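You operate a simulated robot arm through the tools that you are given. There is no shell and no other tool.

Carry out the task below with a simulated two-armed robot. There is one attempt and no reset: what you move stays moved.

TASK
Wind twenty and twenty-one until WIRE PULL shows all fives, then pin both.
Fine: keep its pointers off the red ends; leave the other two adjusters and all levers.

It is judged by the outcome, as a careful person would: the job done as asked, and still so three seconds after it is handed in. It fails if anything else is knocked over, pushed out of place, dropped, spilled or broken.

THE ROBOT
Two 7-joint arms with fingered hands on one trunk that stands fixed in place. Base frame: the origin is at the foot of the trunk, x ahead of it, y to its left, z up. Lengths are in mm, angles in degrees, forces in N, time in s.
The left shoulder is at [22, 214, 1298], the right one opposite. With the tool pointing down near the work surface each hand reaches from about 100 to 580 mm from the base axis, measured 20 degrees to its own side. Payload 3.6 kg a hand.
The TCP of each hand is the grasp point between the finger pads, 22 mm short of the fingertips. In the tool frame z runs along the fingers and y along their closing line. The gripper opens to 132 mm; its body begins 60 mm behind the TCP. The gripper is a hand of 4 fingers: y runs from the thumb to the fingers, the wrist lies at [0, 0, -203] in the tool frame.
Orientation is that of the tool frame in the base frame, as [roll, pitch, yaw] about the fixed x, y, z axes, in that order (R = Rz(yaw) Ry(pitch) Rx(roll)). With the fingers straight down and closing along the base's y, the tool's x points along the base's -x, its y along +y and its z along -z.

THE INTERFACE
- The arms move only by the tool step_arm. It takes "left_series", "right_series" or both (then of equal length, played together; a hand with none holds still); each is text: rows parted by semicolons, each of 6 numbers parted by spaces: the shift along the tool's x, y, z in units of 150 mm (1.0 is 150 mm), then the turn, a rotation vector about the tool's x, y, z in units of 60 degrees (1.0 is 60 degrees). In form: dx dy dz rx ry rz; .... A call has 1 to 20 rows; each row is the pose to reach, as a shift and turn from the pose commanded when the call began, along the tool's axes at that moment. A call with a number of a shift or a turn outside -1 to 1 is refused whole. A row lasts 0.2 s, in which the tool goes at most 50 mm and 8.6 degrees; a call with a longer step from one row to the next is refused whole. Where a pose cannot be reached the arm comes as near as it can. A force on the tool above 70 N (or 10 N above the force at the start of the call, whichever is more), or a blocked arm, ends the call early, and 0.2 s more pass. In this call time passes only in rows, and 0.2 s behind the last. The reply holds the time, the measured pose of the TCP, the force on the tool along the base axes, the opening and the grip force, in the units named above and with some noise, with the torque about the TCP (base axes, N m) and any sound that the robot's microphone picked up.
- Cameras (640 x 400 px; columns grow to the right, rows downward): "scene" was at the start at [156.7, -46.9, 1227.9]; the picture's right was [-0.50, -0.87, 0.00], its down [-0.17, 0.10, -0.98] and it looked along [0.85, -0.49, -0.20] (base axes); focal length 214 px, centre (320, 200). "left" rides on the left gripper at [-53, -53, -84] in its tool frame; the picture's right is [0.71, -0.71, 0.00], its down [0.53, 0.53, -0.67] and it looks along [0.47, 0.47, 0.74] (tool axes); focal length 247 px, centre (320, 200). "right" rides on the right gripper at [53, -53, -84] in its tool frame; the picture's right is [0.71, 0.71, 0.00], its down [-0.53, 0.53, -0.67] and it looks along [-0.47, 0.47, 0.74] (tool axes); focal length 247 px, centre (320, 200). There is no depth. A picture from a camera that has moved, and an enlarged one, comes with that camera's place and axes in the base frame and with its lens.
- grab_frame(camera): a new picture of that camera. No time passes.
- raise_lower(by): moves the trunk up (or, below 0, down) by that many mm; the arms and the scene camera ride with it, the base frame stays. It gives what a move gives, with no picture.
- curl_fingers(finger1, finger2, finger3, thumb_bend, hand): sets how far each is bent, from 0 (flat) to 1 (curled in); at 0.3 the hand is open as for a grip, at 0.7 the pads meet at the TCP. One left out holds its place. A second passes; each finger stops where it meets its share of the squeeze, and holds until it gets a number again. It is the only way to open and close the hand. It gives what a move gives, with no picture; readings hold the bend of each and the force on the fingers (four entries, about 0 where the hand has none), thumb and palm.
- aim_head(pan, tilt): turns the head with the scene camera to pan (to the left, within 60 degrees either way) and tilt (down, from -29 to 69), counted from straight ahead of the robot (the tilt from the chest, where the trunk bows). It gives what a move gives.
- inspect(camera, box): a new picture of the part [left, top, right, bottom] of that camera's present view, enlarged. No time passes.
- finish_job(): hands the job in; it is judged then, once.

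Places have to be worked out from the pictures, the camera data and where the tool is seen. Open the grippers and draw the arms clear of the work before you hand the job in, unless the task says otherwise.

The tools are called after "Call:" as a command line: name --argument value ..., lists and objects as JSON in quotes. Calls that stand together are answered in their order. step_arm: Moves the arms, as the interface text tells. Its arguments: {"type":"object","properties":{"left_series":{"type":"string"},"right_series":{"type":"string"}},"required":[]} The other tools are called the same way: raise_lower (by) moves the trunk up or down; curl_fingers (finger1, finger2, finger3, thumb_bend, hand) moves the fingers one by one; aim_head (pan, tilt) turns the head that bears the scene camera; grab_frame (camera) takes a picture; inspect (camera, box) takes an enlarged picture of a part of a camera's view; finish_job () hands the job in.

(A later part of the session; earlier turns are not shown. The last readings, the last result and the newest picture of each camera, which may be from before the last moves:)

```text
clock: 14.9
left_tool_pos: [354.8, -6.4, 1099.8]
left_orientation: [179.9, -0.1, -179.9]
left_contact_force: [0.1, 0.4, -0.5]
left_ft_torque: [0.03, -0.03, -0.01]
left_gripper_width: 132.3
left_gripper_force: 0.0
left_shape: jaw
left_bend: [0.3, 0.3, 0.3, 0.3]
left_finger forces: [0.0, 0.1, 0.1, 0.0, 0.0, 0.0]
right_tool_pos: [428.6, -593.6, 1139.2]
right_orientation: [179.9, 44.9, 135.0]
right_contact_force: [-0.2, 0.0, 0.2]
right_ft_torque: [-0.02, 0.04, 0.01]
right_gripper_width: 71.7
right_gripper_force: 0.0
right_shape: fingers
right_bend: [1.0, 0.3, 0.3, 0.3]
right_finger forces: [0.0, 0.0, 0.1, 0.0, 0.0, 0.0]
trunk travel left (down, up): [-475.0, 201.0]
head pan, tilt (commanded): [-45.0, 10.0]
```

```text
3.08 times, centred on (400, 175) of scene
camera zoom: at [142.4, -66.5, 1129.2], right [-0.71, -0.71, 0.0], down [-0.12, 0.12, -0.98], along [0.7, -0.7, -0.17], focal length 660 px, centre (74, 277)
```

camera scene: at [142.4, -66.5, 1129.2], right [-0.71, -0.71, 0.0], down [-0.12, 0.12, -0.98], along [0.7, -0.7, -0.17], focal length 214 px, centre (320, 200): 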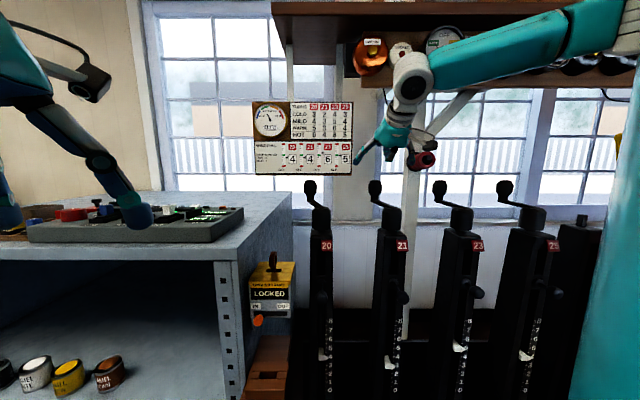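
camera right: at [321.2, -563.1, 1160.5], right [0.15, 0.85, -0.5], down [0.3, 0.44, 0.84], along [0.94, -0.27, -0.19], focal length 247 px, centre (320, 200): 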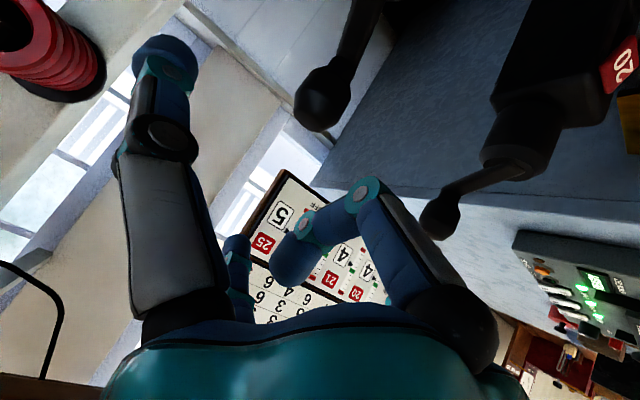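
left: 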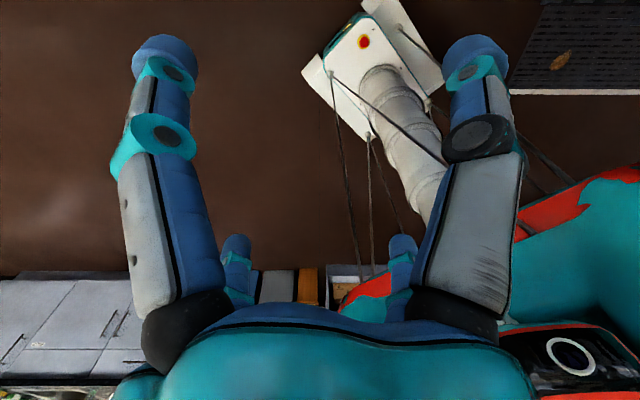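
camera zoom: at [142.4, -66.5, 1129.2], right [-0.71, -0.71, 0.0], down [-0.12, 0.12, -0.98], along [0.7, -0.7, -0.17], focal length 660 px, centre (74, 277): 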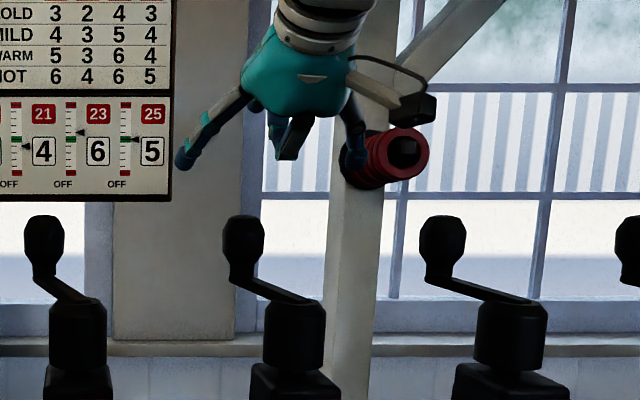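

The hand is lined up: finger2 left, thumb right of knob 21. I'll go in 60 mm along the tool axis and check.

Call:
step_arm --right_series "0.01 0 0.1 0 0 0; 0.02 0 0.2 0 0 0; 0.03 0 0.3 0 0 0; 0.035 0 0.4 0 0 0"

Call:
grab_frame --camera "right"

Call:
inspect --camera "scene" --box '[330, 110, 470, 240]'

```text
clock: 15.9
left_tool_pos: [355.3, -6.0, 1100.7]
left_orientation: [-180.0, 0.0, -180.0]
left_contact_force: [-0.9, -0.9, 0.3]
left_ft_torque: [0.03, 0.0, 0.02]
left_gripper_width: 131.8
left_gripper_force: 0.1
left_shape: jaw
left_bend: [0.3, 0.3, 0.3, 0.3]
left_finger forces: [0.0, 0.1, 0.1, 0.0, 0.0, 0.0]
right_tool_pos: [456.0, -618.8, 1093.2]
right_orientation: [-179.9, 45.1, 135.0]
right_contact_force: [-1.4, -0.1, 1.4]
right_ft_torque: [-0.03, -0.01, 0.01]
right_gripper_width: 71.6
right_gripper_force: 0.0
right_shape: fingers
right_bend: [1.0, 0.3, 0.3, 0.3]
right_finger forces: [0.1, 0.0, 0.0, 0.0, 0.0, 0.1]
trunk travel left (down, up): [-475.0, 201.0]
head pan, tilt (commanded): [-45.0, 10.0]
```

```text
taken
camera right: at [348.6, -589.6, 1114.2], right [0.15, 0.85, -0.5], down [0.3, 0.44, 0.84], along [0.94, -0.27, -0.19], focal length 247 px, centre (320, 200)
```

right: 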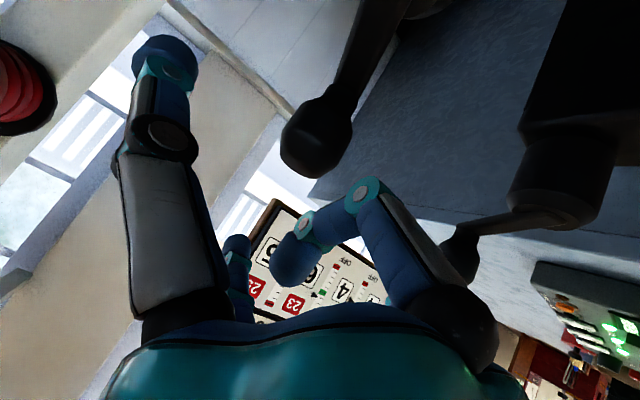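

```text
3.08 times, centred on (400, 175) of scene
camera zoom: at [142.2, -66.3, 1129.3], right [-0.71, -0.71, 0.0], down [-0.12, 0.12, -0.98], along [0.7, -0.7, -0.17], focal length 660 px, centre (74, 277)
```

zoom: 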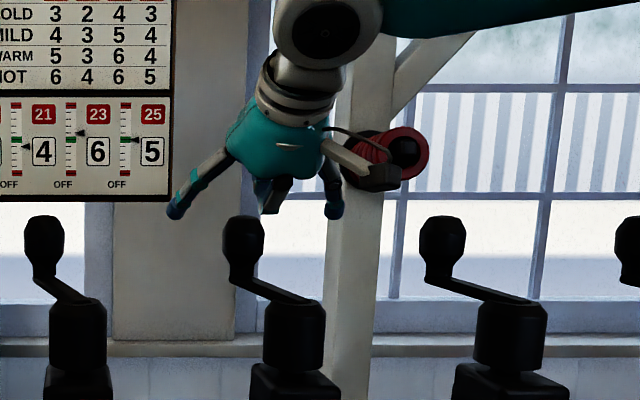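

Alignment still looks good (knob centre near u≈117, n≈796, z≈1054). I'll go in the last ~42 mm in small steps, watching force.

Call:
step_arm --right_series "0 -0.004 0.07 0 0 0; 0 -0.008 0.14 0 0 0; 0 -0.012 0.21 0 0 0; 0 -0.014 0.275 0 0 0"

Call:
grab_frame --camera "right"

Call:
inspect --camera "scene" --box '[330, 110, 470, 240]'

```text
clock: 16.9
left_tool_pos: [354.8, -6.6, 1100.1]
left_orientation: [-180.0, 0.0, -179.9]
left_contact_force: [1.3, -0.4, -0.5]
left_ft_torque: [0.01, -0.01, 0.04]
left_gripper_width: 131.9
left_gripper_force: 0.0
left_shape: jaw
left_bend: [0.3, 0.3, 0.3, 0.3]
left_finger forces: [0.0, 0.0, 0.0, 0.0, 0.0, 0.1]
right_tool_pos: [475.2, -641.1, 1063.5]
right_orientation: [180.0, 45.1, 135.0]
right_contact_force: [1.5, 0.2, -0.2]
right_ft_torque: [0.0, -0.02, -0.02]
right_gripper_width: 71.5
right_gripper_force: 0.1
right_shape: fingers
right_bend: [1.0, 0.3, 0.3, 0.3]
right_finger forces: [0.0, 0.0, 0.0, 0.1, 0.1, 0.1]
trunk travel left (down, up): [-475.0, 201.0]
head pan, tilt (commanded): [-45.0, 10.0]
```

```text
taken
camera right: at [368.2, -611.5, 1085.0], right [0.15, 0.85, -0.5], down [0.3, 0.44, 0.84], along [0.94, -0.27, -0.19], focal length 247 px, centre (320, 200)
```

right: 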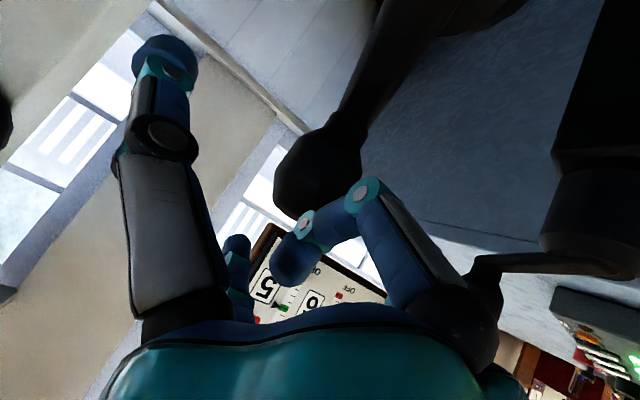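

```text
3.08 times, centred on (400, 175) of scene
camera zoom: at [142.1, -66.2, 1129.3], right [-0.71, -0.71, 0.0], down [-0.12, 0.12, -0.98], along [0.7, -0.7, -0.17], focal length 660 px, centre (74, 277)
```

zoom: 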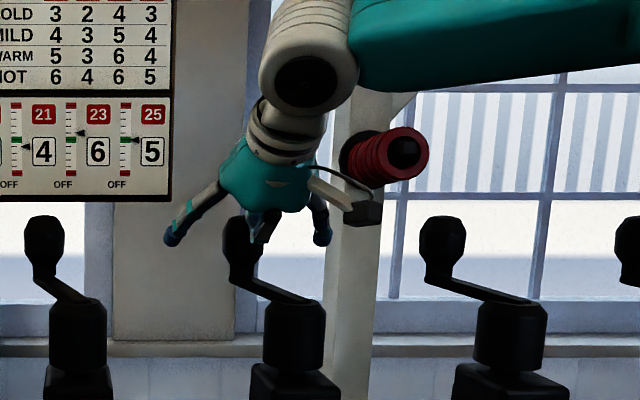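

No contact yet and the knob sits between the digits, about 12 mm beyond the TCP. I'll close thumb and finger2 partly, and bring finger3 in behind the knob, as a loose cage.

Call:
curl_fingers --hand "right" --finger2 0.52 --finger3 0.45 --thumb_bend 0.52

Call:
grab_frame --camera "right"

Call:
inspect --camera "scene" --box '[340, 150, 430, 240]'

```text
clock: 17.9
left_tool_pos: [355.0, -6.3, 1099.8]
left_orientation: [-180.0, 0.0, -179.9]
left_contact_force: [0.0, -0.2, -1.2]
left_ft_torque: [-0.01, 0.0, -0.02]
left_gripper_width: 131.7
left_gripper_force: 0.1
left_shape: jaw
left_bend: [0.3, 0.3, 0.3, 0.3]
left_finger forces: [0.0, 0.0, 0.0, 0.1, 0.0, 0.1]
right_tool_pos: [474.4, -640.6, 1063.5]
right_orientation: [-179.9, 45.0, 134.9]
right_contact_force: [-0.4, -0.3, 1.0]
right_ft_torque: [-0.02, 0.03, 0.0]
right_gripper_width: 49.9
right_gripper_force: 0.1
right_shape: fingers
right_bend: [1.0, 0.52, 0.45, 0.52]
right_finger forces: [0.2, 0.0, 0.0, 0.0, 0.1, 0.0]
trunk travel left (down, up): [-475.0, 201.0]
head pan, tilt (commanded): [-45.0, 10.0]
```

```text
taken
camera right: at [368.0, -611.2, 1085.1], right [0.15, 0.85, -0.5], down [0.3, 0.44, 0.84], along [0.94, -0.27, -0.19], focal length 247 px, centre (320, 200)
```

right: 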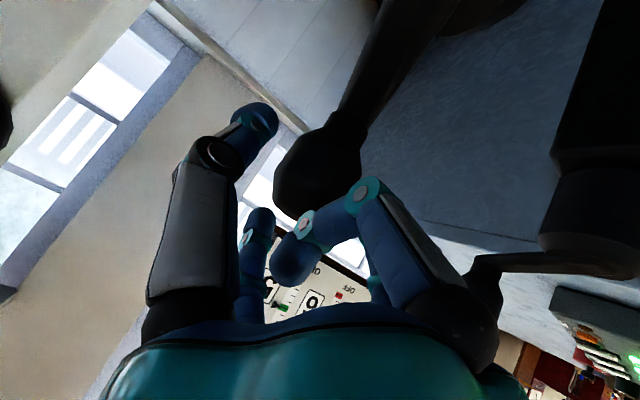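

```text
4.44 times, centred on (385, 195) of scene
camera zoom: at [142.0, -66.1, 1129.3], right [-0.71, -0.71, 0.0], down [-0.12, 0.12, -0.98], along [0.7, -0.7, -0.17], focal length 953 px, centre (31, 222)
```

zoom: 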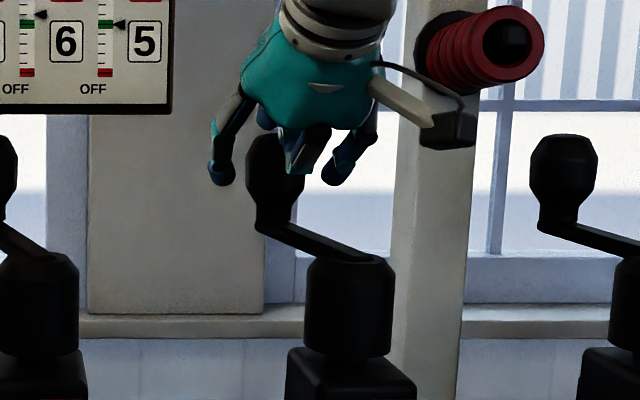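

Digits straddle the knob without touching. I'll close a little more so the slack is small, then read the forces.

Call:
curl_fingers --hand "right" --finger2 0.58 --finger3 0.52 --thumb_bend 0.58

Call:
grab_frame --camera "right"

Call:
inspect --camera "scene" --box '[340, 150, 430, 240]'

```text
clock: 18.9
left_tool_pos: [355.5, -7.7, 1100.6]
left_orientation: [-180.0, 0.0, -179.8]
left_contact_force: [0.0, -0.2, 1.1]
left_ft_torque: [-0.01, -0.01, 0.01]
left_gripper_width: 132.0
left_gripper_force: 0.1
left_shape: jaw
left_bend: [0.3, 0.3, 0.3, 0.3]
left_finger forces: [0.0, 0.1, 0.0, 0.1, 0.0, 0.0]
right_tool_pos: [474.7, -641.9, 1063.1]
right_orientation: [179.9, 45.0, 135.1]
right_contact_force: [0.0, 0.0, 1.7]
right_ft_torque: [-0.04, -0.01, 0.0]
right_gripper_width: 44.5
right_gripper_force: 1.0
right_shape: fingers
right_bend: [1.0, 0.57, 0.51, 0.57]
right_finger forces: [0.0, 0.2, 0.9, 0.0, 0.1, 0.0]
trunk travel left (down, up): [-475.0, 201.0]
head pan, tilt (commanded): [-45.0, 10.0]
```

```text
taken
camera right: at [368.1, -611.3, 1085.2], right [0.15, 0.85, -0.5], down [0.3, 0.44, 0.84], along [0.94, -0.27, -0.19], focal length 247 px, centre (320, 200)
```

right: 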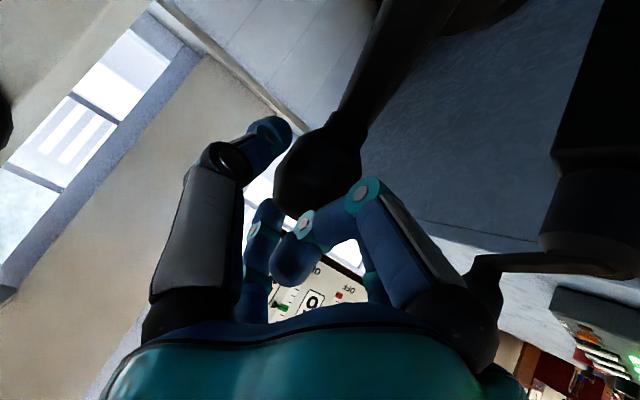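

```text
4.44 times, centred on (385, 195) of scene
camera zoom: at [142.1, -66.1, 1129.3], right [-0.71, -0.71, 0.0], down [-0.12, 0.12, -0.98], along [0.7, -0.7, -0.17], focal length 953 px, centre (31, 222)
```

zoom: 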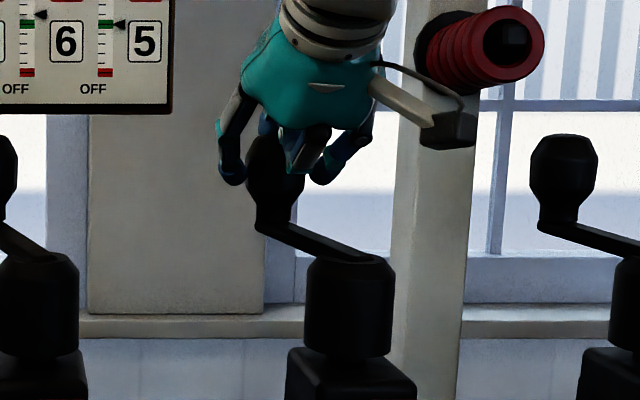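

The digits are just touching the knob (under 1 N). I'll try a small clockwise turn (about 24°) on 21 to learn which way is "on".

Call:
step_arm --right_series "-0.009 -0.031 0.009 0 0 0; -0.019 -0.063 0.019 0 0 0; -0.025 -0.095 0.025 0 0 0; -0.031 -0.128 0.031 0 0 0; -0.034 -0.162 0.034 0 0 0; -0.037 -0.195 0.037 0 0 0"

Call:
grab_frame --camera "right"

Call:
grab_frame --camera "scene"

Call:
inspect --camera "scene" --box '[245, 90, 365, 180]'

Call:
inspect --camera "scene" --box '[305, 310, 425, 400]'

```text
clock: 20.3
left_tool_pos: [355.4, -5.7, 1101.0]
left_orientation: [-179.9, 0.0, -179.9]
left_contact_force: [0.1, 0.2, -0.1]
left_ft_torque: [-0.01, 0.0, 0.0]
left_gripper_width: 132.0
left_gripper_force: 0.1
left_shape: jaw
left_bend: [0.3, 0.3, 0.3, 0.3]
left_finger forces: [0.0, 0.0, 0.1, 0.0, 0.0, 0.0]
right_tool_pos: [460.5, -666.5, 1062.4]
right_orientation: [-179.9, 45.0, 135.0]
right_contact_force: [0.9, -0.3, 1.8]
right_ft_torque: [0.07, -0.07, 0.01]
right_gripper_width: 44.7
right_gripper_force: 1.2
right_shape: fingers
right_bend: [1.0, 0.54, 0.51, 0.57]
right_finger forces: [0.0, 2.1, 1.3, 0.0, 0.0, 0.1]
trunk travel left (down, up): [-475.0, 201.0]
head pan, tilt (commanded): [-45.0, 10.0]
```

```text
taken
camera right: at [352.9, -636.9, 1084.2], right [0.15, 0.85, -0.5], down [0.3, 0.44, 0.84], along [0.94, -0.27, -0.19], focal length 247 px, centre (320, 200)
```

right: 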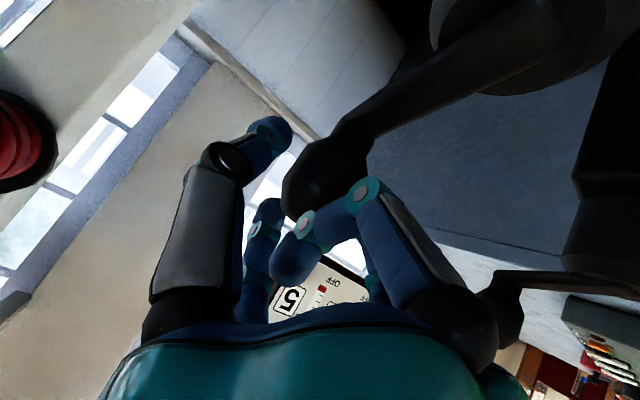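

```text
taken
camera scene: at [142.1, -66.0, 1129.3], right [-0.71, -0.71, 0.0], down [-0.12, 0.12, -0.98], along [0.7, -0.7, -0.17], focal length 214 px, centre (320, 200)
```

scene: 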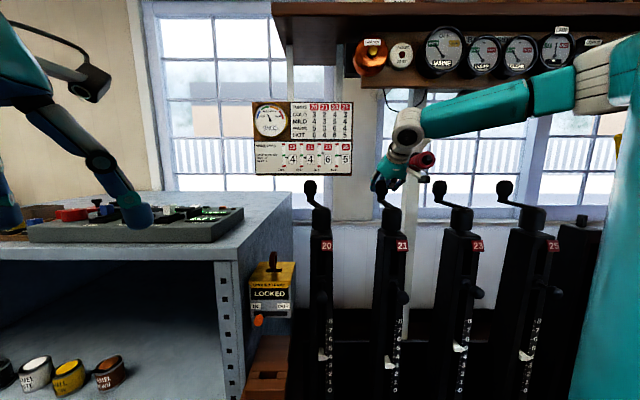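

```text
4.44 times, centred on (305, 135) of scene
camera zoom: at [142.1, -66.0, 1129.3], right [-0.71, -0.71, 0.0], down [-0.12, 0.12, -0.98], along [0.7, -0.7, -0.17], focal length 953 px, centre (387, 489)
```

zoom: 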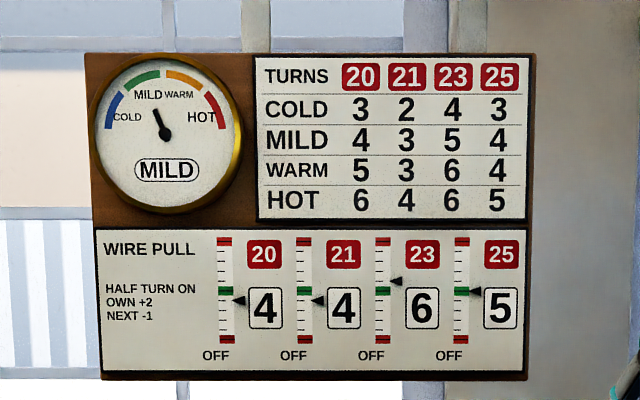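

```text
4.44 times, centred on (365, 355) of scene
camera zoom: at [142.1, -66.0, 1129.3], right [-0.71, -0.71, 0.0], down [-0.12, 0.12, -0.98], along [0.7, -0.7, -0.17], focal length 953 px, centre (120, -489)
```

zoom: 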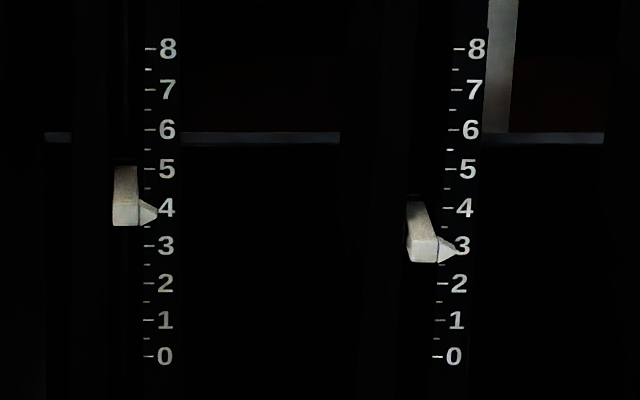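

The crank follows easily (about 2 N). I'll zoom hard on the pull gauges and the turn scales to see which way they moved.

Call:
inspect --camera "scene" --box '[284, 140, 354, 180]'

Call:
inspect --camera "scene" --box '[370, 330, 410, 380]'

Call:
inspect --camera "scene" --box '[310, 330, 350, 380]'

Call:
inspect --camera "scene" --box '[360, 150, 440, 240]'

```text
9.14 times, centred on (319, 160) of scene
camera zoom: at [142.1, -66.0, 1129.3], right [-0.71, -0.71, 0.0], down [-0.12, 0.12, -0.98], along [0.7, -0.7, -0.17], focal length 1961 px, centre (329, 566)
```

zoom: 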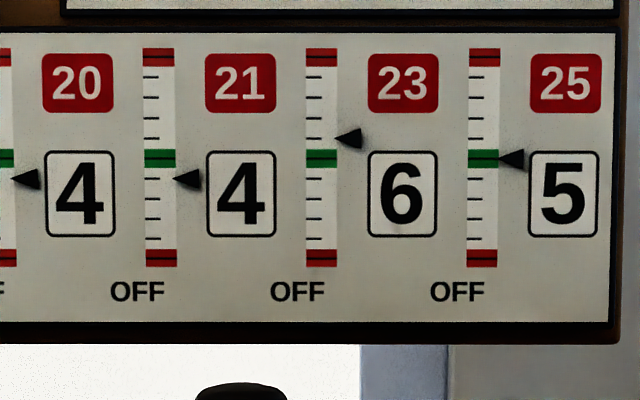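

```text
8.00 times, centred on (390, 355) of scene
camera zoom: at [142.1, -66.0, 1129.3], right [-0.71, -0.71, 0.0], down [-0.12, 0.12, -0.98], along [0.7, -0.7, -0.17], focal length 1716 px, centre (-240, -1040)
```

zoom: 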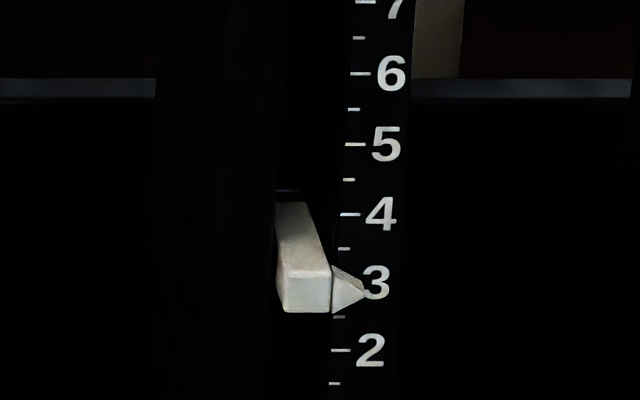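

```text
8.00 times, centred on (330, 355) of scene
camera zoom: at [142.1, -66.0, 1129.3], right [-0.71, -0.71, 0.0], down [-0.12, 0.12, -0.98], along [0.7, -0.7, -0.17], focal length 1716 px, centre (240, -1040)
```

zoom: 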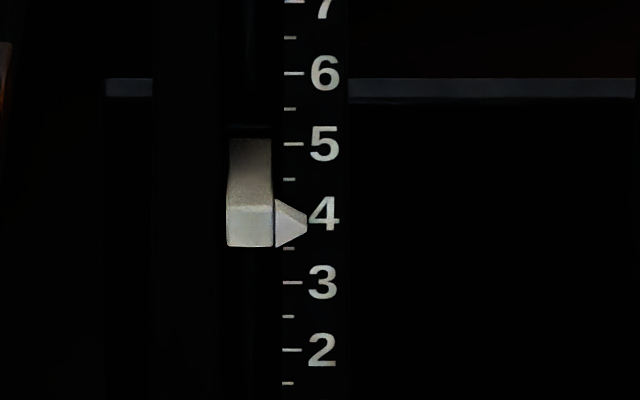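

```text
4.44 times, centred on (400, 195) of scene
camera zoom: at [142.1, -66.0, 1129.3], right [-0.71, -0.71, 0.0], down [-0.12, 0.12, -0.98], along [0.7, -0.7, -0.17], focal length 953 px, centre (-36, 222)
```

zoom: 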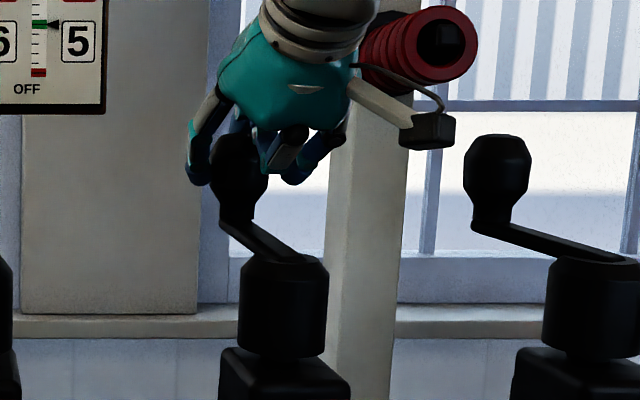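

The knob moved about 17° clockwise but the gauges haven't visibly changed yet. I'll continue clockwise another ~36°, then compare.

Call:
step_arm --right_series "-0.005 -0.051 0.005 0 0 0; -0.007 -0.102 0.007 0 0 0; -0.004 -0.153 0.004 0 0 0; 0.002 -0.203 -0.002 0 0 0; 0.012 -0.252 -0.012 0 0 0; 0.025 -0.299 -0.025 0 0 0"

Call:
grab_frame --camera "right"

Call:
inspect --camera "scene" --box '[284, 140, 354, 180]'

Call:
inspect --camera "scene" --box '[370, 330, 410, 380]'

Call:
inspect --camera "scene" --box '[360, 150, 440, 240]'

```text
clock: 21.7
left_tool_pos: [354.2, -6.1, 1100.1]
left_orientation: [-180.0, 0.0, -179.9]
left_contact_force: [-0.7, 0.0, 0.4]
left_ft_torque: [0.0, 0.01, -0.03]
left_gripper_width: 131.8
left_gripper_force: 0.1
left_shape: jaw
left_bend: [0.3, 0.3, 0.3, 0.3]
left_finger forces: [0.0, 0.1, 0.0, 0.0, 0.0, 0.0]
right_tool_pos: [425.4, -694.4, 1063.7]
right_orientation: [-180.0, 45.1, 135.1]
right_contact_force: [0.7, 0.6, 0.4]
right_ft_torque: [-0.02, -0.04, 0.02]
right_gripper_width: 44.9
right_gripper_force: 0.4
right_shape: fingers
right_bend: [1.0, 0.55, 0.52, 0.57]
right_finger forces: [0.0, 1.5, 0.0, 0.0, 0.1, 0.0]
trunk travel left (down, up): [-475.0, 201.0]
head pan, tilt (commanded): [-45.0, 10.0]
```

```text
taken
camera right: at [317.9, -664.6, 1084.7], right [0.15, 0.85, -0.5], down [0.3, 0.44, 0.84], along [0.94, -0.27, -0.19], focal length 247 px, centre (320, 200)
```

right: 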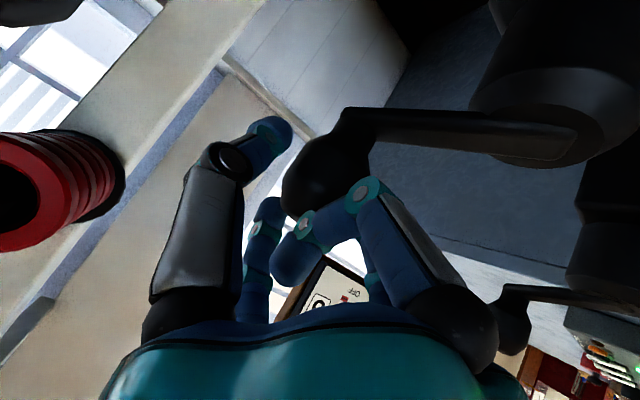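

```text
9.14 times, centred on (319, 160) of scene
camera zoom: at [142.0, -65.9, 1129.3], right [-0.71, -0.71, 0.0], down [-0.12, 0.12, -0.98], along [0.7, -0.7, -0.17], focal length 1961 px, centre (329, 566)
```

zoom: 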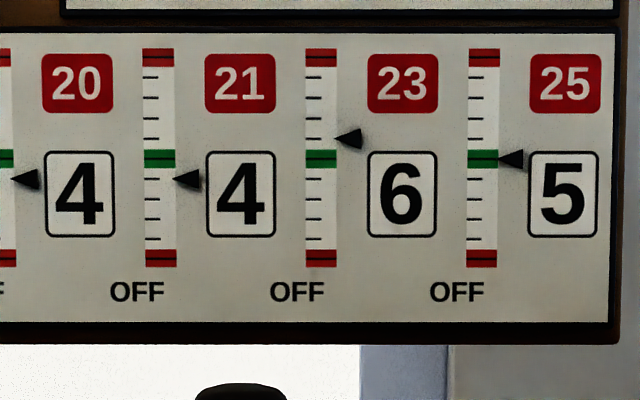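

```text
8.00 times, centred on (390, 355) of scene
camera zoom: at [142.0, -65.9, 1129.3], right [-0.71, -0.71, 0.0], down [-0.12, 0.12, -0.98], along [0.7, -0.7, -0.17], focal length 1716 px, centre (-240, -1040)
```

zoom: 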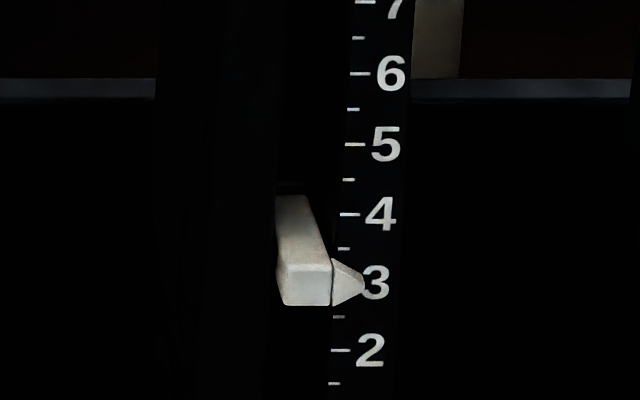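

```text
4.44 times, centred on (400, 195) of scene
camera zoom: at [142.0, -65.9, 1129.3], right [-0.71, -0.71, 0.0], down [-0.12, 0.12, -0.98], along [0.7, -0.7, -0.17], focal length 953 px, centre (-36, 222)
```

zoom: 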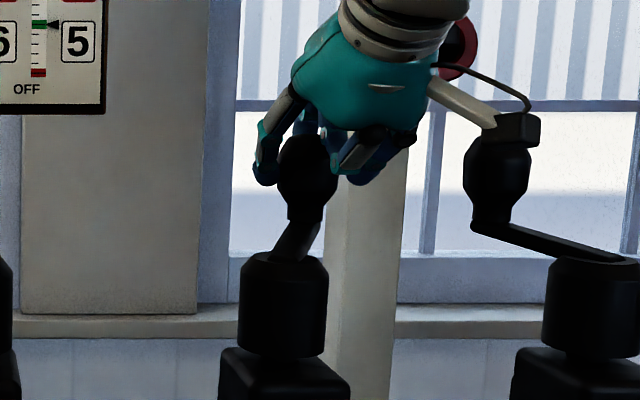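

Clockwise raises 21's turns pointer (it has moved up ~0.11 turn), so clockwise is "on". The knob is at about 64° on its circle; I'll carry it on round to the right-hand side (0°).

Call:
step_arm --right_series "0.028 -0.053 -0.028 0 0 0; 0.061 -0.103 -0.061 0 0 0; 0.099 -0.147 -0.099 0 0 0; 0.141 -0.18 -0.141 0 0 0; 0.184 -0.207 -0.184 0 0 0; 0.231 -0.22 -0.231 0 0 0; 0.283 -0.227 -0.283 0 0 0; 0.337 -0.233 -0.337 0 0 0"

Call:
grab_frame --camera "right"

Call:
inspect --camera "scene" --box '[284, 140, 354, 180]'

Call:
inspect --camera "scene" --box '[370, 330, 410, 380]'

Call:
inspect --camera "scene" --box '[360, 150, 480, 240]'

```text
clock: 23.5
left_tool_pos: [354.4, -6.9, 1101.4]
left_orientation: [-180.0, 0.0, -180.0]
left_contact_force: [0.5, -0.7, 1.0]
left_ft_torque: [-0.01, -0.02, 0.03]
left_gripper_width: 131.9
left_gripper_force: 0.1
left_shape: jaw
left_bend: [0.3, 0.3, 0.3, 0.3]
left_finger forces: [0.1, 0.0, 0.0, 0.1, 0.1, 0.0]
right_tool_pos: [347.9, -670.4, 1062.8]
right_orientation: [180.0, 45.1, 134.9]
right_contact_force: [1.1, -0.5, 0.9]
right_ft_torque: [0.0, -0.01, 0.0]
right_gripper_width: 44.5
right_gripper_force: 0.8
right_shape: fingers
right_bend: [1.0, 0.57, 0.5, 0.57]
right_finger forces: [0.0, 0.5, 1.5, 0.1, 0.0, 0.1]
trunk travel left (down, up): [-475.0, 201.0]
head pan, tilt (commanded): [-45.0, 10.0]
```

```text
taken
camera right: at [241.2, -639.2, 1083.4], right [0.15, 0.85, -0.5], down [0.3, 0.44, 0.84], along [0.94, -0.27, -0.19], focal length 247 px, centre (320, 200)
```

right: 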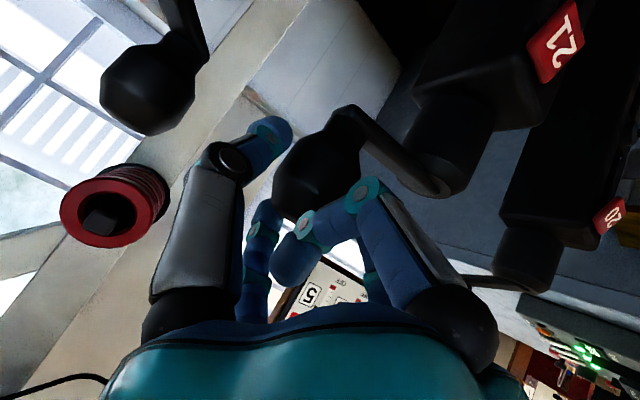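

```text
9.14 times, centred on (319, 160) of scene
camera zoom: at [141.9, -66.0, 1129.4], right [-0.71, -0.71, 0.0], down [-0.12, 0.12, -0.98], along [0.7, -0.7, -0.17], focal length 1961 px, centre (329, 566)
```

zoom: 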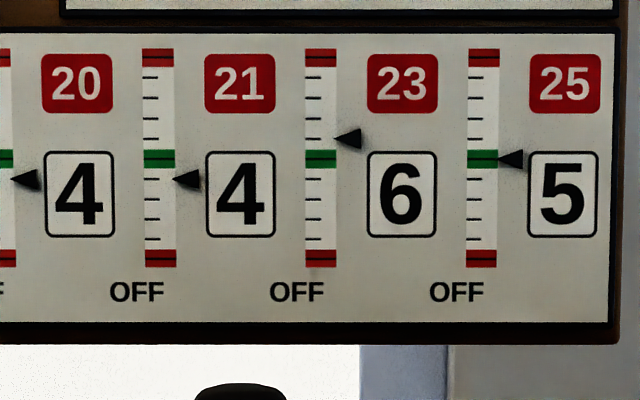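

```text
8.00 times, centred on (390, 355) of scene
camera zoom: at [141.9, -66.0, 1129.4], right [-0.71, -0.71, 0.0], down [-0.12, 0.12, -0.98], along [0.7, -0.7, -0.17], focal length 1716 px, centre (-240, -1040)
```

zoom: 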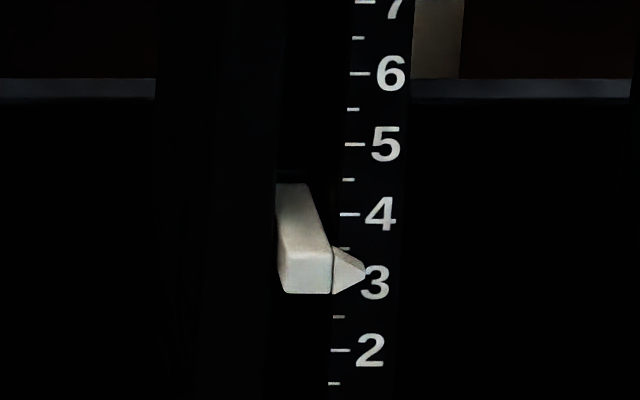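

```text
4.44 times, centred on (420, 195) of scene
camera zoom: at [141.9, -66.0, 1129.4], right [-0.71, -0.71, 0.0], down [-0.12, 0.12, -0.98], along [0.7, -0.7, -0.17], focal length 953 px, centre (-124, 222)
```

zoom: 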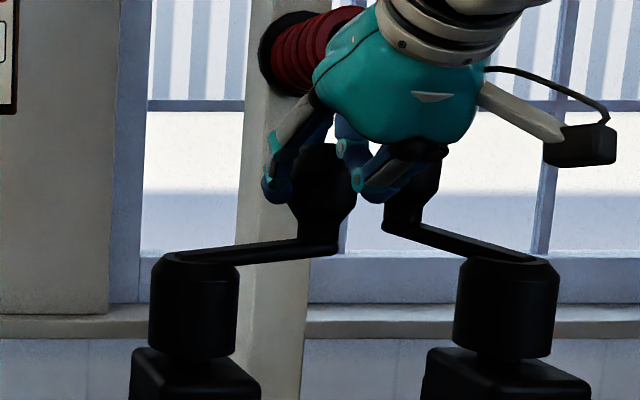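

21's pointer has climbed to about 3.33 turns (crank at ~0°, 117° turned). I'll carry it on to about −48°, then check before the last bit.

Call:
step_arm --right_series "0.05 0.01 -0.05 0 0 0; 0.098 0.03 -0.098 0 0 0; 0.144 0.06 -0.144 0 0 0; 0.187 0.1 -0.187 0 0 0; 0.227 0.15 -0.227 0 0 0; 0.262 0.207 -0.262 0 0 0"

Call:
grab_frame --camera "right"

Call:
inspect --camera "scene" --box '[284, 140, 354, 180]'

Call:
inspect --camera "scene" --box '[370, 330, 410, 380]'

Call:
inspect --camera "scene" --box '[360, 150, 480, 240]'

```text
clock: 24.9
left_tool_pos: [354.6, -5.5, 1099.7]
left_orientation: [179.9, 0.0, -179.9]
left_contact_force: [0.5, -0.2, -0.9]
left_ft_torque: [0.01, 0.02, -0.01]
left_gripper_width: 131.8
left_gripper_force: 0.0
left_shape: jaw
left_bend: [0.3, 0.3, 0.3, 0.3]
left_finger forces: [0.0, 0.1, 0.1, 0.0, 0.1, 0.1]
right_tool_pos: [329.9, -609.3, 1062.9]
right_orientation: [-180.0, 45.0, 134.9]
right_contact_force: [-0.1, -1.9, 1.0]
right_ft_torque: [-0.01, 0.0, -0.04]
right_gripper_width: 44.8
right_gripper_force: 1.3
right_shape: fingers
right_bend: [1.0, 0.57, 0.5, 0.57]
right_finger forces: [0.1, 0.0, 1.0, 0.0, 0.4, 0.1]
trunk travel left (down, up): [-475.0, 201.0]
head pan, tilt (commanded): [-45.0, 10.0]
```

```text
taken
camera right: at [224.1, -578.3, 1085.1], right [0.15, 0.85, -0.5], down [0.3, 0.44, 0.84], along [0.94, -0.27, -0.19], focal length 247 px, centre (320, 200)
```

right: 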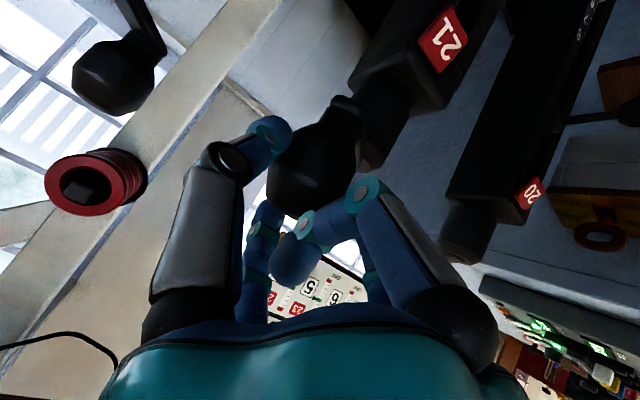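

```text
9.14 times, centred on (319, 160) of scene
camera zoom: at [142.0, -66.2, 1129.3], right [-0.71, -0.71, 0.0], down [-0.12, 0.12, -0.98], along [0.7, -0.7, -0.17], focal length 1961 px, centre (329, 566)
```

zoom: 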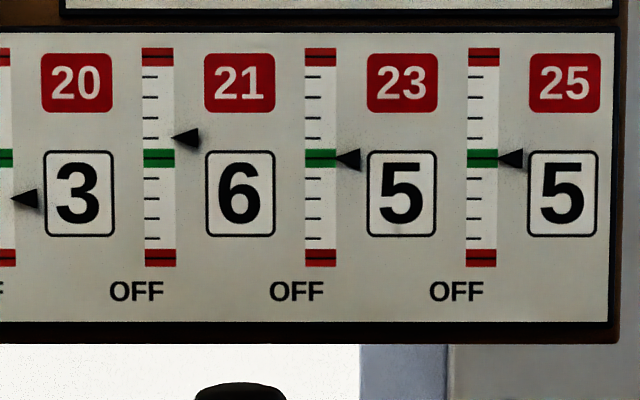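

```text
8.00 times, centred on (390, 355) of scene
camera zoom: at [142.0, -66.2, 1129.3], right [-0.71, -0.71, 0.0], down [-0.12, 0.12, -0.98], along [0.7, -0.7, -0.17], focal length 1716 px, centre (-240, -1040)
```

zoom: 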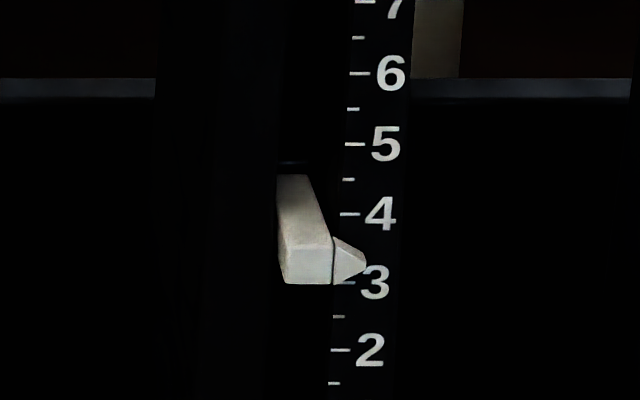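

```text
4.44 times, centred on (420, 195) of scene
camera zoom: at [142.0, -66.2, 1129.3], right [-0.71, -0.71, 0.0], down [-0.12, 0.12, -0.98], along [0.7, -0.7, -0.17], focal length 953 px, centre (-124, 222)
```

zoom: 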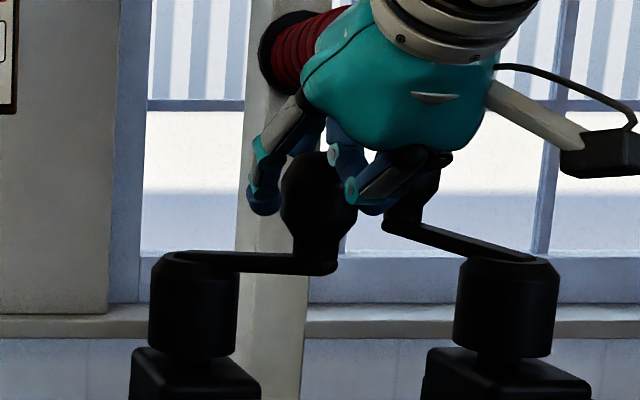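

The board has flipped to 20:3, 21:6, 23:5, 25:5 as predicted. The crank is at roughly −49° (about 166° turned); I'll finish the last ~14° so it stands at the exact half turn.

Call:
step_arm --right_series "0.019 0.034 -0.019 0 0 0; 0.036 0.071 -0.036 0 0 0; 0.048 0.101 -0.048 0 0 0"

Call:
grab_frame --camera "right"

Call:
inspect --camera "scene" --box '[284, 140, 354, 180]'

Call:
inspect --camera "scene" --box '[380, 335, 404, 360]'

Call:
inspect --camera "scene" --box '[360, 150, 480, 240]'

Call:
inspect --camera "scene" --box '[318, 335, 342, 360]'

```text
clock: 25.7
left_tool_pos: [353.7, -8.0, 1100.1]
left_orientation: [180.0, 0.0, -179.8]
left_contact_force: [0.0, -0.2, 0.0]
left_ft_torque: [0.01, 0.02, 0.0]
left_gripper_width: 131.8
left_gripper_force: 0.0
left_shape: jaw
left_bend: [0.3, 0.3, 0.3, 0.3]
left_finger forces: [0.0, 0.0, 0.0, 0.0, 0.0, 0.1]
right_tool_pos: [334.5, -590.7, 1062.7]
right_orientation: [-180.0, 45.0, 135.1]
right_contact_force: [0.8, -3.1, -0.2]
right_ft_torque: [-0.04, 0.0, 0.0]
right_gripper_width: 45.2
right_gripper_force: 0.5
right_shape: fingers
right_bend: [1.0, 0.57, 0.51, 0.57]
right_finger forces: [0.0, 0.0, 1.3, 0.0, 0.7, 0.0]
trunk travel left (down, up): [-475.0, 201.0]
head pan, tilt (commanded): [-45.0, 10.0]
```

```text
taken
camera right: at [228.6, -560.2, 1084.8], right [0.15, 0.85, -0.5], down [0.3, 0.44, 0.84], along [0.94, -0.28, -0.19], focal length 247 px, centre (320, 200)
```

right: 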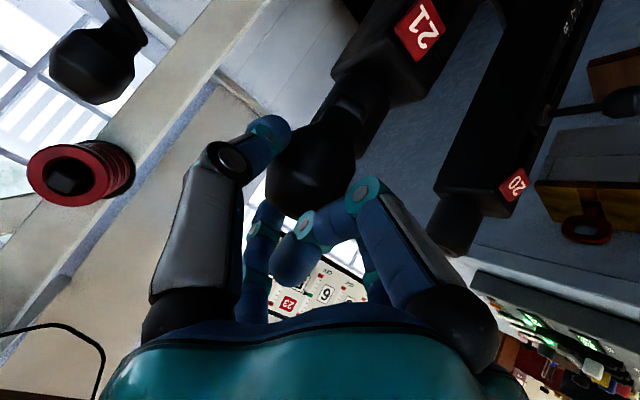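

```text
9.14 times, centred on (319, 160) of scene
camera zoom: at [142.0, -66.3, 1129.3], right [-0.71, -0.71, 0.0], down [-0.12, 0.12, -0.98], along [0.7, -0.7, -0.17], focal length 1961 px, centre (329, 566)
```

zoom: 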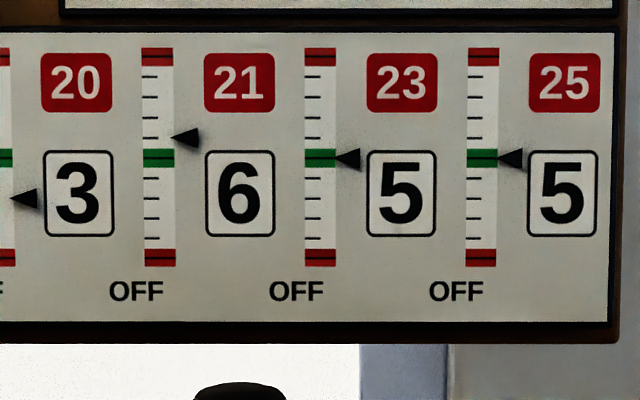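

```text
16.00 times, centred on (392, 348) of scene
camera zoom: at [142.0, -66.3, 1129.3], right [-0.71, -0.71, 0.0], down [-0.12, 0.12, -0.98], along [0.7, -0.7, -0.17], focal length 3432 px, centre (-832, -2160)
```

zoom: 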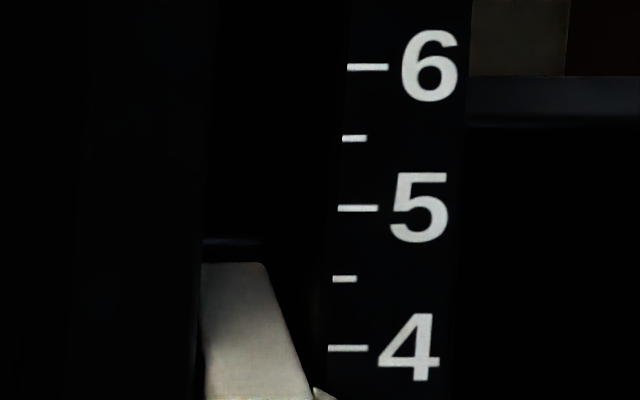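

```text
4.44 times, centred on (420, 195) of scene
camera zoom: at [142.0, -66.3, 1129.3], right [-0.71, -0.71, 0.0], down [-0.12, 0.12, -0.98], along [0.7, -0.7, -0.17], focal length 953 px, centre (-124, 222)
```

zoom: 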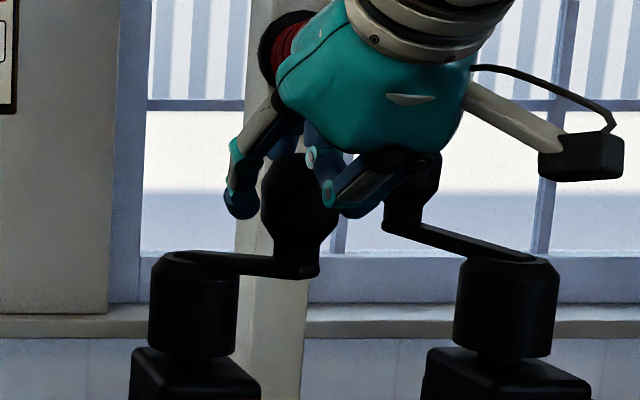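

```text
16.00 times, centred on (330, 348) of scene
camera zoom: at [142.0, -66.3, 1129.3], right [-0.71, -0.71, 0.0], down [-0.12, 0.12, -0.98], along [0.7, -0.7, -0.17], focal length 3432 px, centre (160, -2160)
```

zoom: 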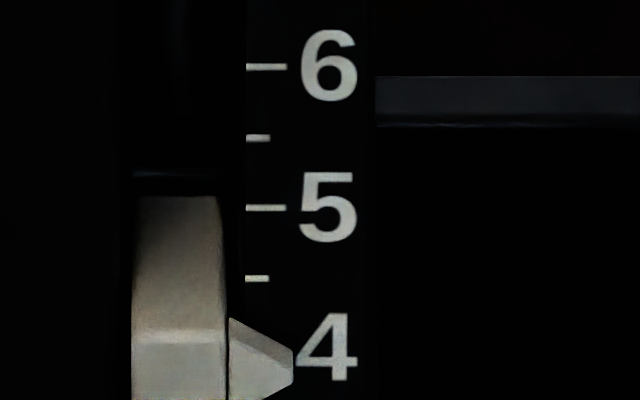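

21's pointer block now sits 68 px below 20's (70 px = half a turn), so it's at 3.5 turns within a few degrees. I'll open the digits and back away along the tool axis, then check the crank stays.

Call:
curl_fingers --hand "right" --finger2 0.38 --finger3 0.3 --thumb_bend 0.38

Call:
step_arm --right_series "0 0 -0.15 0 0 0; 0 0 -0.3 0 0 0; 0 0 -0.45 0 0 0; 0 0 -0.6 0 0 0; 0 0 -0.75 0 0 0; 0 0 -0.9 0 0 0"

Call:
grab_frame --camera "scene"

Call:
inspect --camera "scene" --box '[295, 170, 415, 245]'

Call:
inspect --camera "scene" --box '[284, 140, 354, 180]'

Call:
grab_frame --camera "right"

```text
clock: 26.7
left_tool_pos: [354.8, -7.2, 1100.1]
left_orientation: [180.0, 0.0, -180.0]
left_contact_force: [0.1, -0.3, -0.9]
left_ft_torque: [-0.06, 0.01, 0.02]
left_gripper_width: 131.8
left_gripper_force: 0.0
left_shape: jaw
left_bend: [0.3, 0.3, 0.3, 0.3]
left_finger forces: [0.0, 0.0, 0.0, 0.0, 0.1, 0.1]
right_tool_pos: [334.8, -589.9, 1063.3]
right_orientation: [180.0, 45.0, 135.0]
right_contact_force: [0.0, -1.0, -0.6]
right_ft_torque: [0.03, 0.02, 0.02]
right_gripper_width: 63.4
right_gripper_force: 0.1
right_shape: fingers
right_bend: [1.0, 0.38, 0.3, 0.38]
right_finger forces: [0.0, 0.1, 0.0, 0.0, 0.0, 0.0]
trunk travel left (down, up): [-475.0, 201.0]
head pan, tilt (commanded): [-45.0, 10.0]
```

```text
clock: 28.1
left_tool_pos: [354.2, -6.4, 1100.1]
left_orientation: [-179.9, 0.1, -179.9]
left_contact_force: [0.5, 0.1, -0.1]
left_ft_torque: [-0.01, -0.01, -0.01]
left_gripper_width: 131.8
left_gripper_force: 0.2
left_shape: jaw
left_bend: [0.3, 0.3, 0.3, 0.3]
left_finger forces: [0.0, 0.1, 0.0, 0.0, 0.1, 0.0]
right_tool_pos: [288.1, -538.3, 1171.5]
right_orientation: [180.0, 44.9, 135.1]
right_contact_force: [0.9, -0.5, -0.3]
right_ft_torque: [-0.01, -0.03, -0.03]
right_gripper_width: 63.7
right_gripper_force: 0.1
right_shape: fingers
right_bend: [1.0, 0.38, 0.3, 0.38]
right_finger forces: [0.0, 0.0, 0.0, 0.0, 0.0, 0.0]
right hand out of reach, approached as far as the arm can: row 4, 5, 6
trunk travel left (down, up): [-475.0, 201.0]
head pan, tilt (commanded): [-45.0, 10.0]
```

```text
taken
camera scene: at [141.3, -66.2, 1129.4], right [-0.71, -0.71, 0.0], down [-0.12, 0.12, -0.98], along [0.7, -0.7, -0.17], focal length 214 px, centre (320, 200)
```

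scene: 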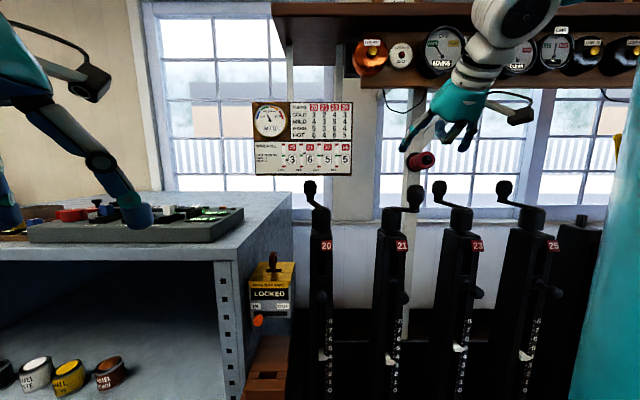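

```text
5.33 times, centred on (355, 208) of scene
camera zoom: at [141.3, -66.2, 1129.4], right [-0.71, -0.71, 0.0], down [-0.12, 0.12, -0.98], along [0.7, -0.7, -0.17], focal length 1144 px, centre (133, 160)
```

zoom: 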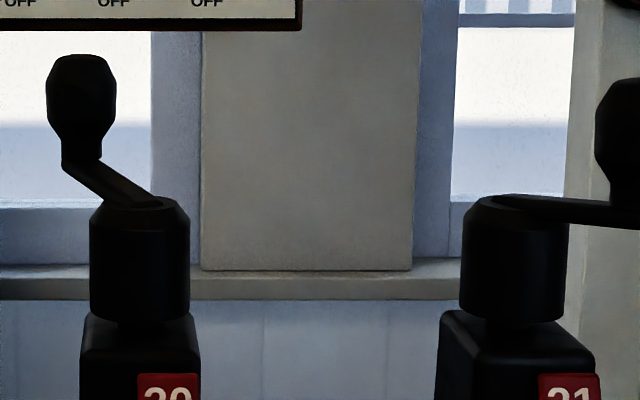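

```text
9.14 times, centred on (319, 160) of scene
camera zoom: at [141.3, -66.2, 1129.4], right [-0.71, -0.71, 0.0], down [-0.12, 0.12, -0.98], along [0.7, -0.7, -0.17], focal length 1961 px, centre (329, 566)
```

zoom: 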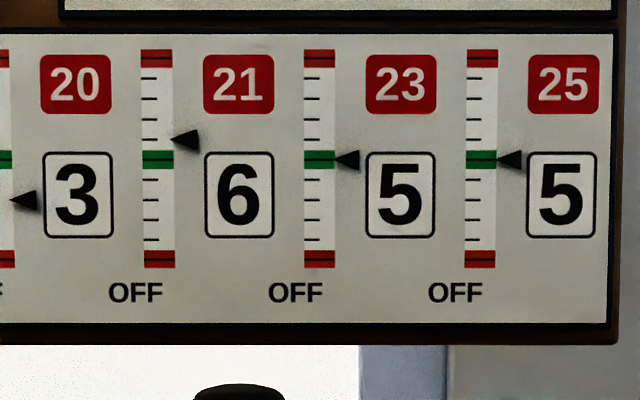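

```text
taken
camera right: at [181.6, -509.2, 1192.8], right [0.15, 0.85, -0.5], down [0.3, 0.44, 0.84], along [0.94, -0.27, -0.19], focal length 247 px, centre (320, 200)
```

right: 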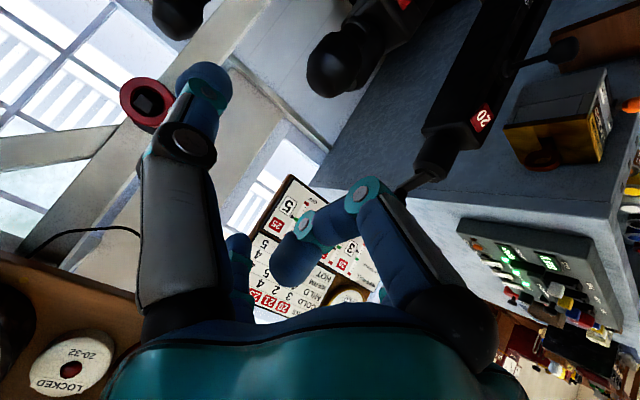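

Crank 21 stays where I left it and the gauges hold. Now I'll carry the hand left across to crank 20, keeping above the knobs.

Call:
step_arm --right_series "0 0.2 0 0 0 0; 0 0.4 0 0 0 0; 0 0.6 0 0 0 0; 0 0.8 0 0 0 0; 0 1.0 0 0 0 0"

```text
clock: 29.3
left_tool_pos: [355.3, -7.2, 1100.0]
left_orientation: [-180.0, -0.1, -179.9]
left_contact_force: [0.5, 0.3, -0.1]
left_ft_torque: [0.02, -0.01, -0.03]
left_gripper_width: 131.7
left_gripper_force: 0.1
left_shape: jaw
left_bend: [0.3, 0.3, 0.3, 0.3]
left_finger forces: [0.0, 0.1, 0.1, 0.1, 0.1, 0.0]
right_tool_pos: [395.4, -436.2, 1171.5]
right_orientation: [-180.0, 44.9, 134.9]
right_contact_force: [0.8, -0.7, 0.5]
right_ft_torque: [-0.02, 0.01, 0.0]
right_gripper_width: 63.6
right_gripper_force: 0.1
right_shape: fingers
right_bend: [1.0, 0.38, 0.3, 0.38]
right_finger forces: [0.1, 0.0, 0.0, 0.0, 0.0, 0.0]
trunk travel left (down, up): [-475.0, 201.0]
head pan, tilt (commanded): [-45.0, 10.0]
```

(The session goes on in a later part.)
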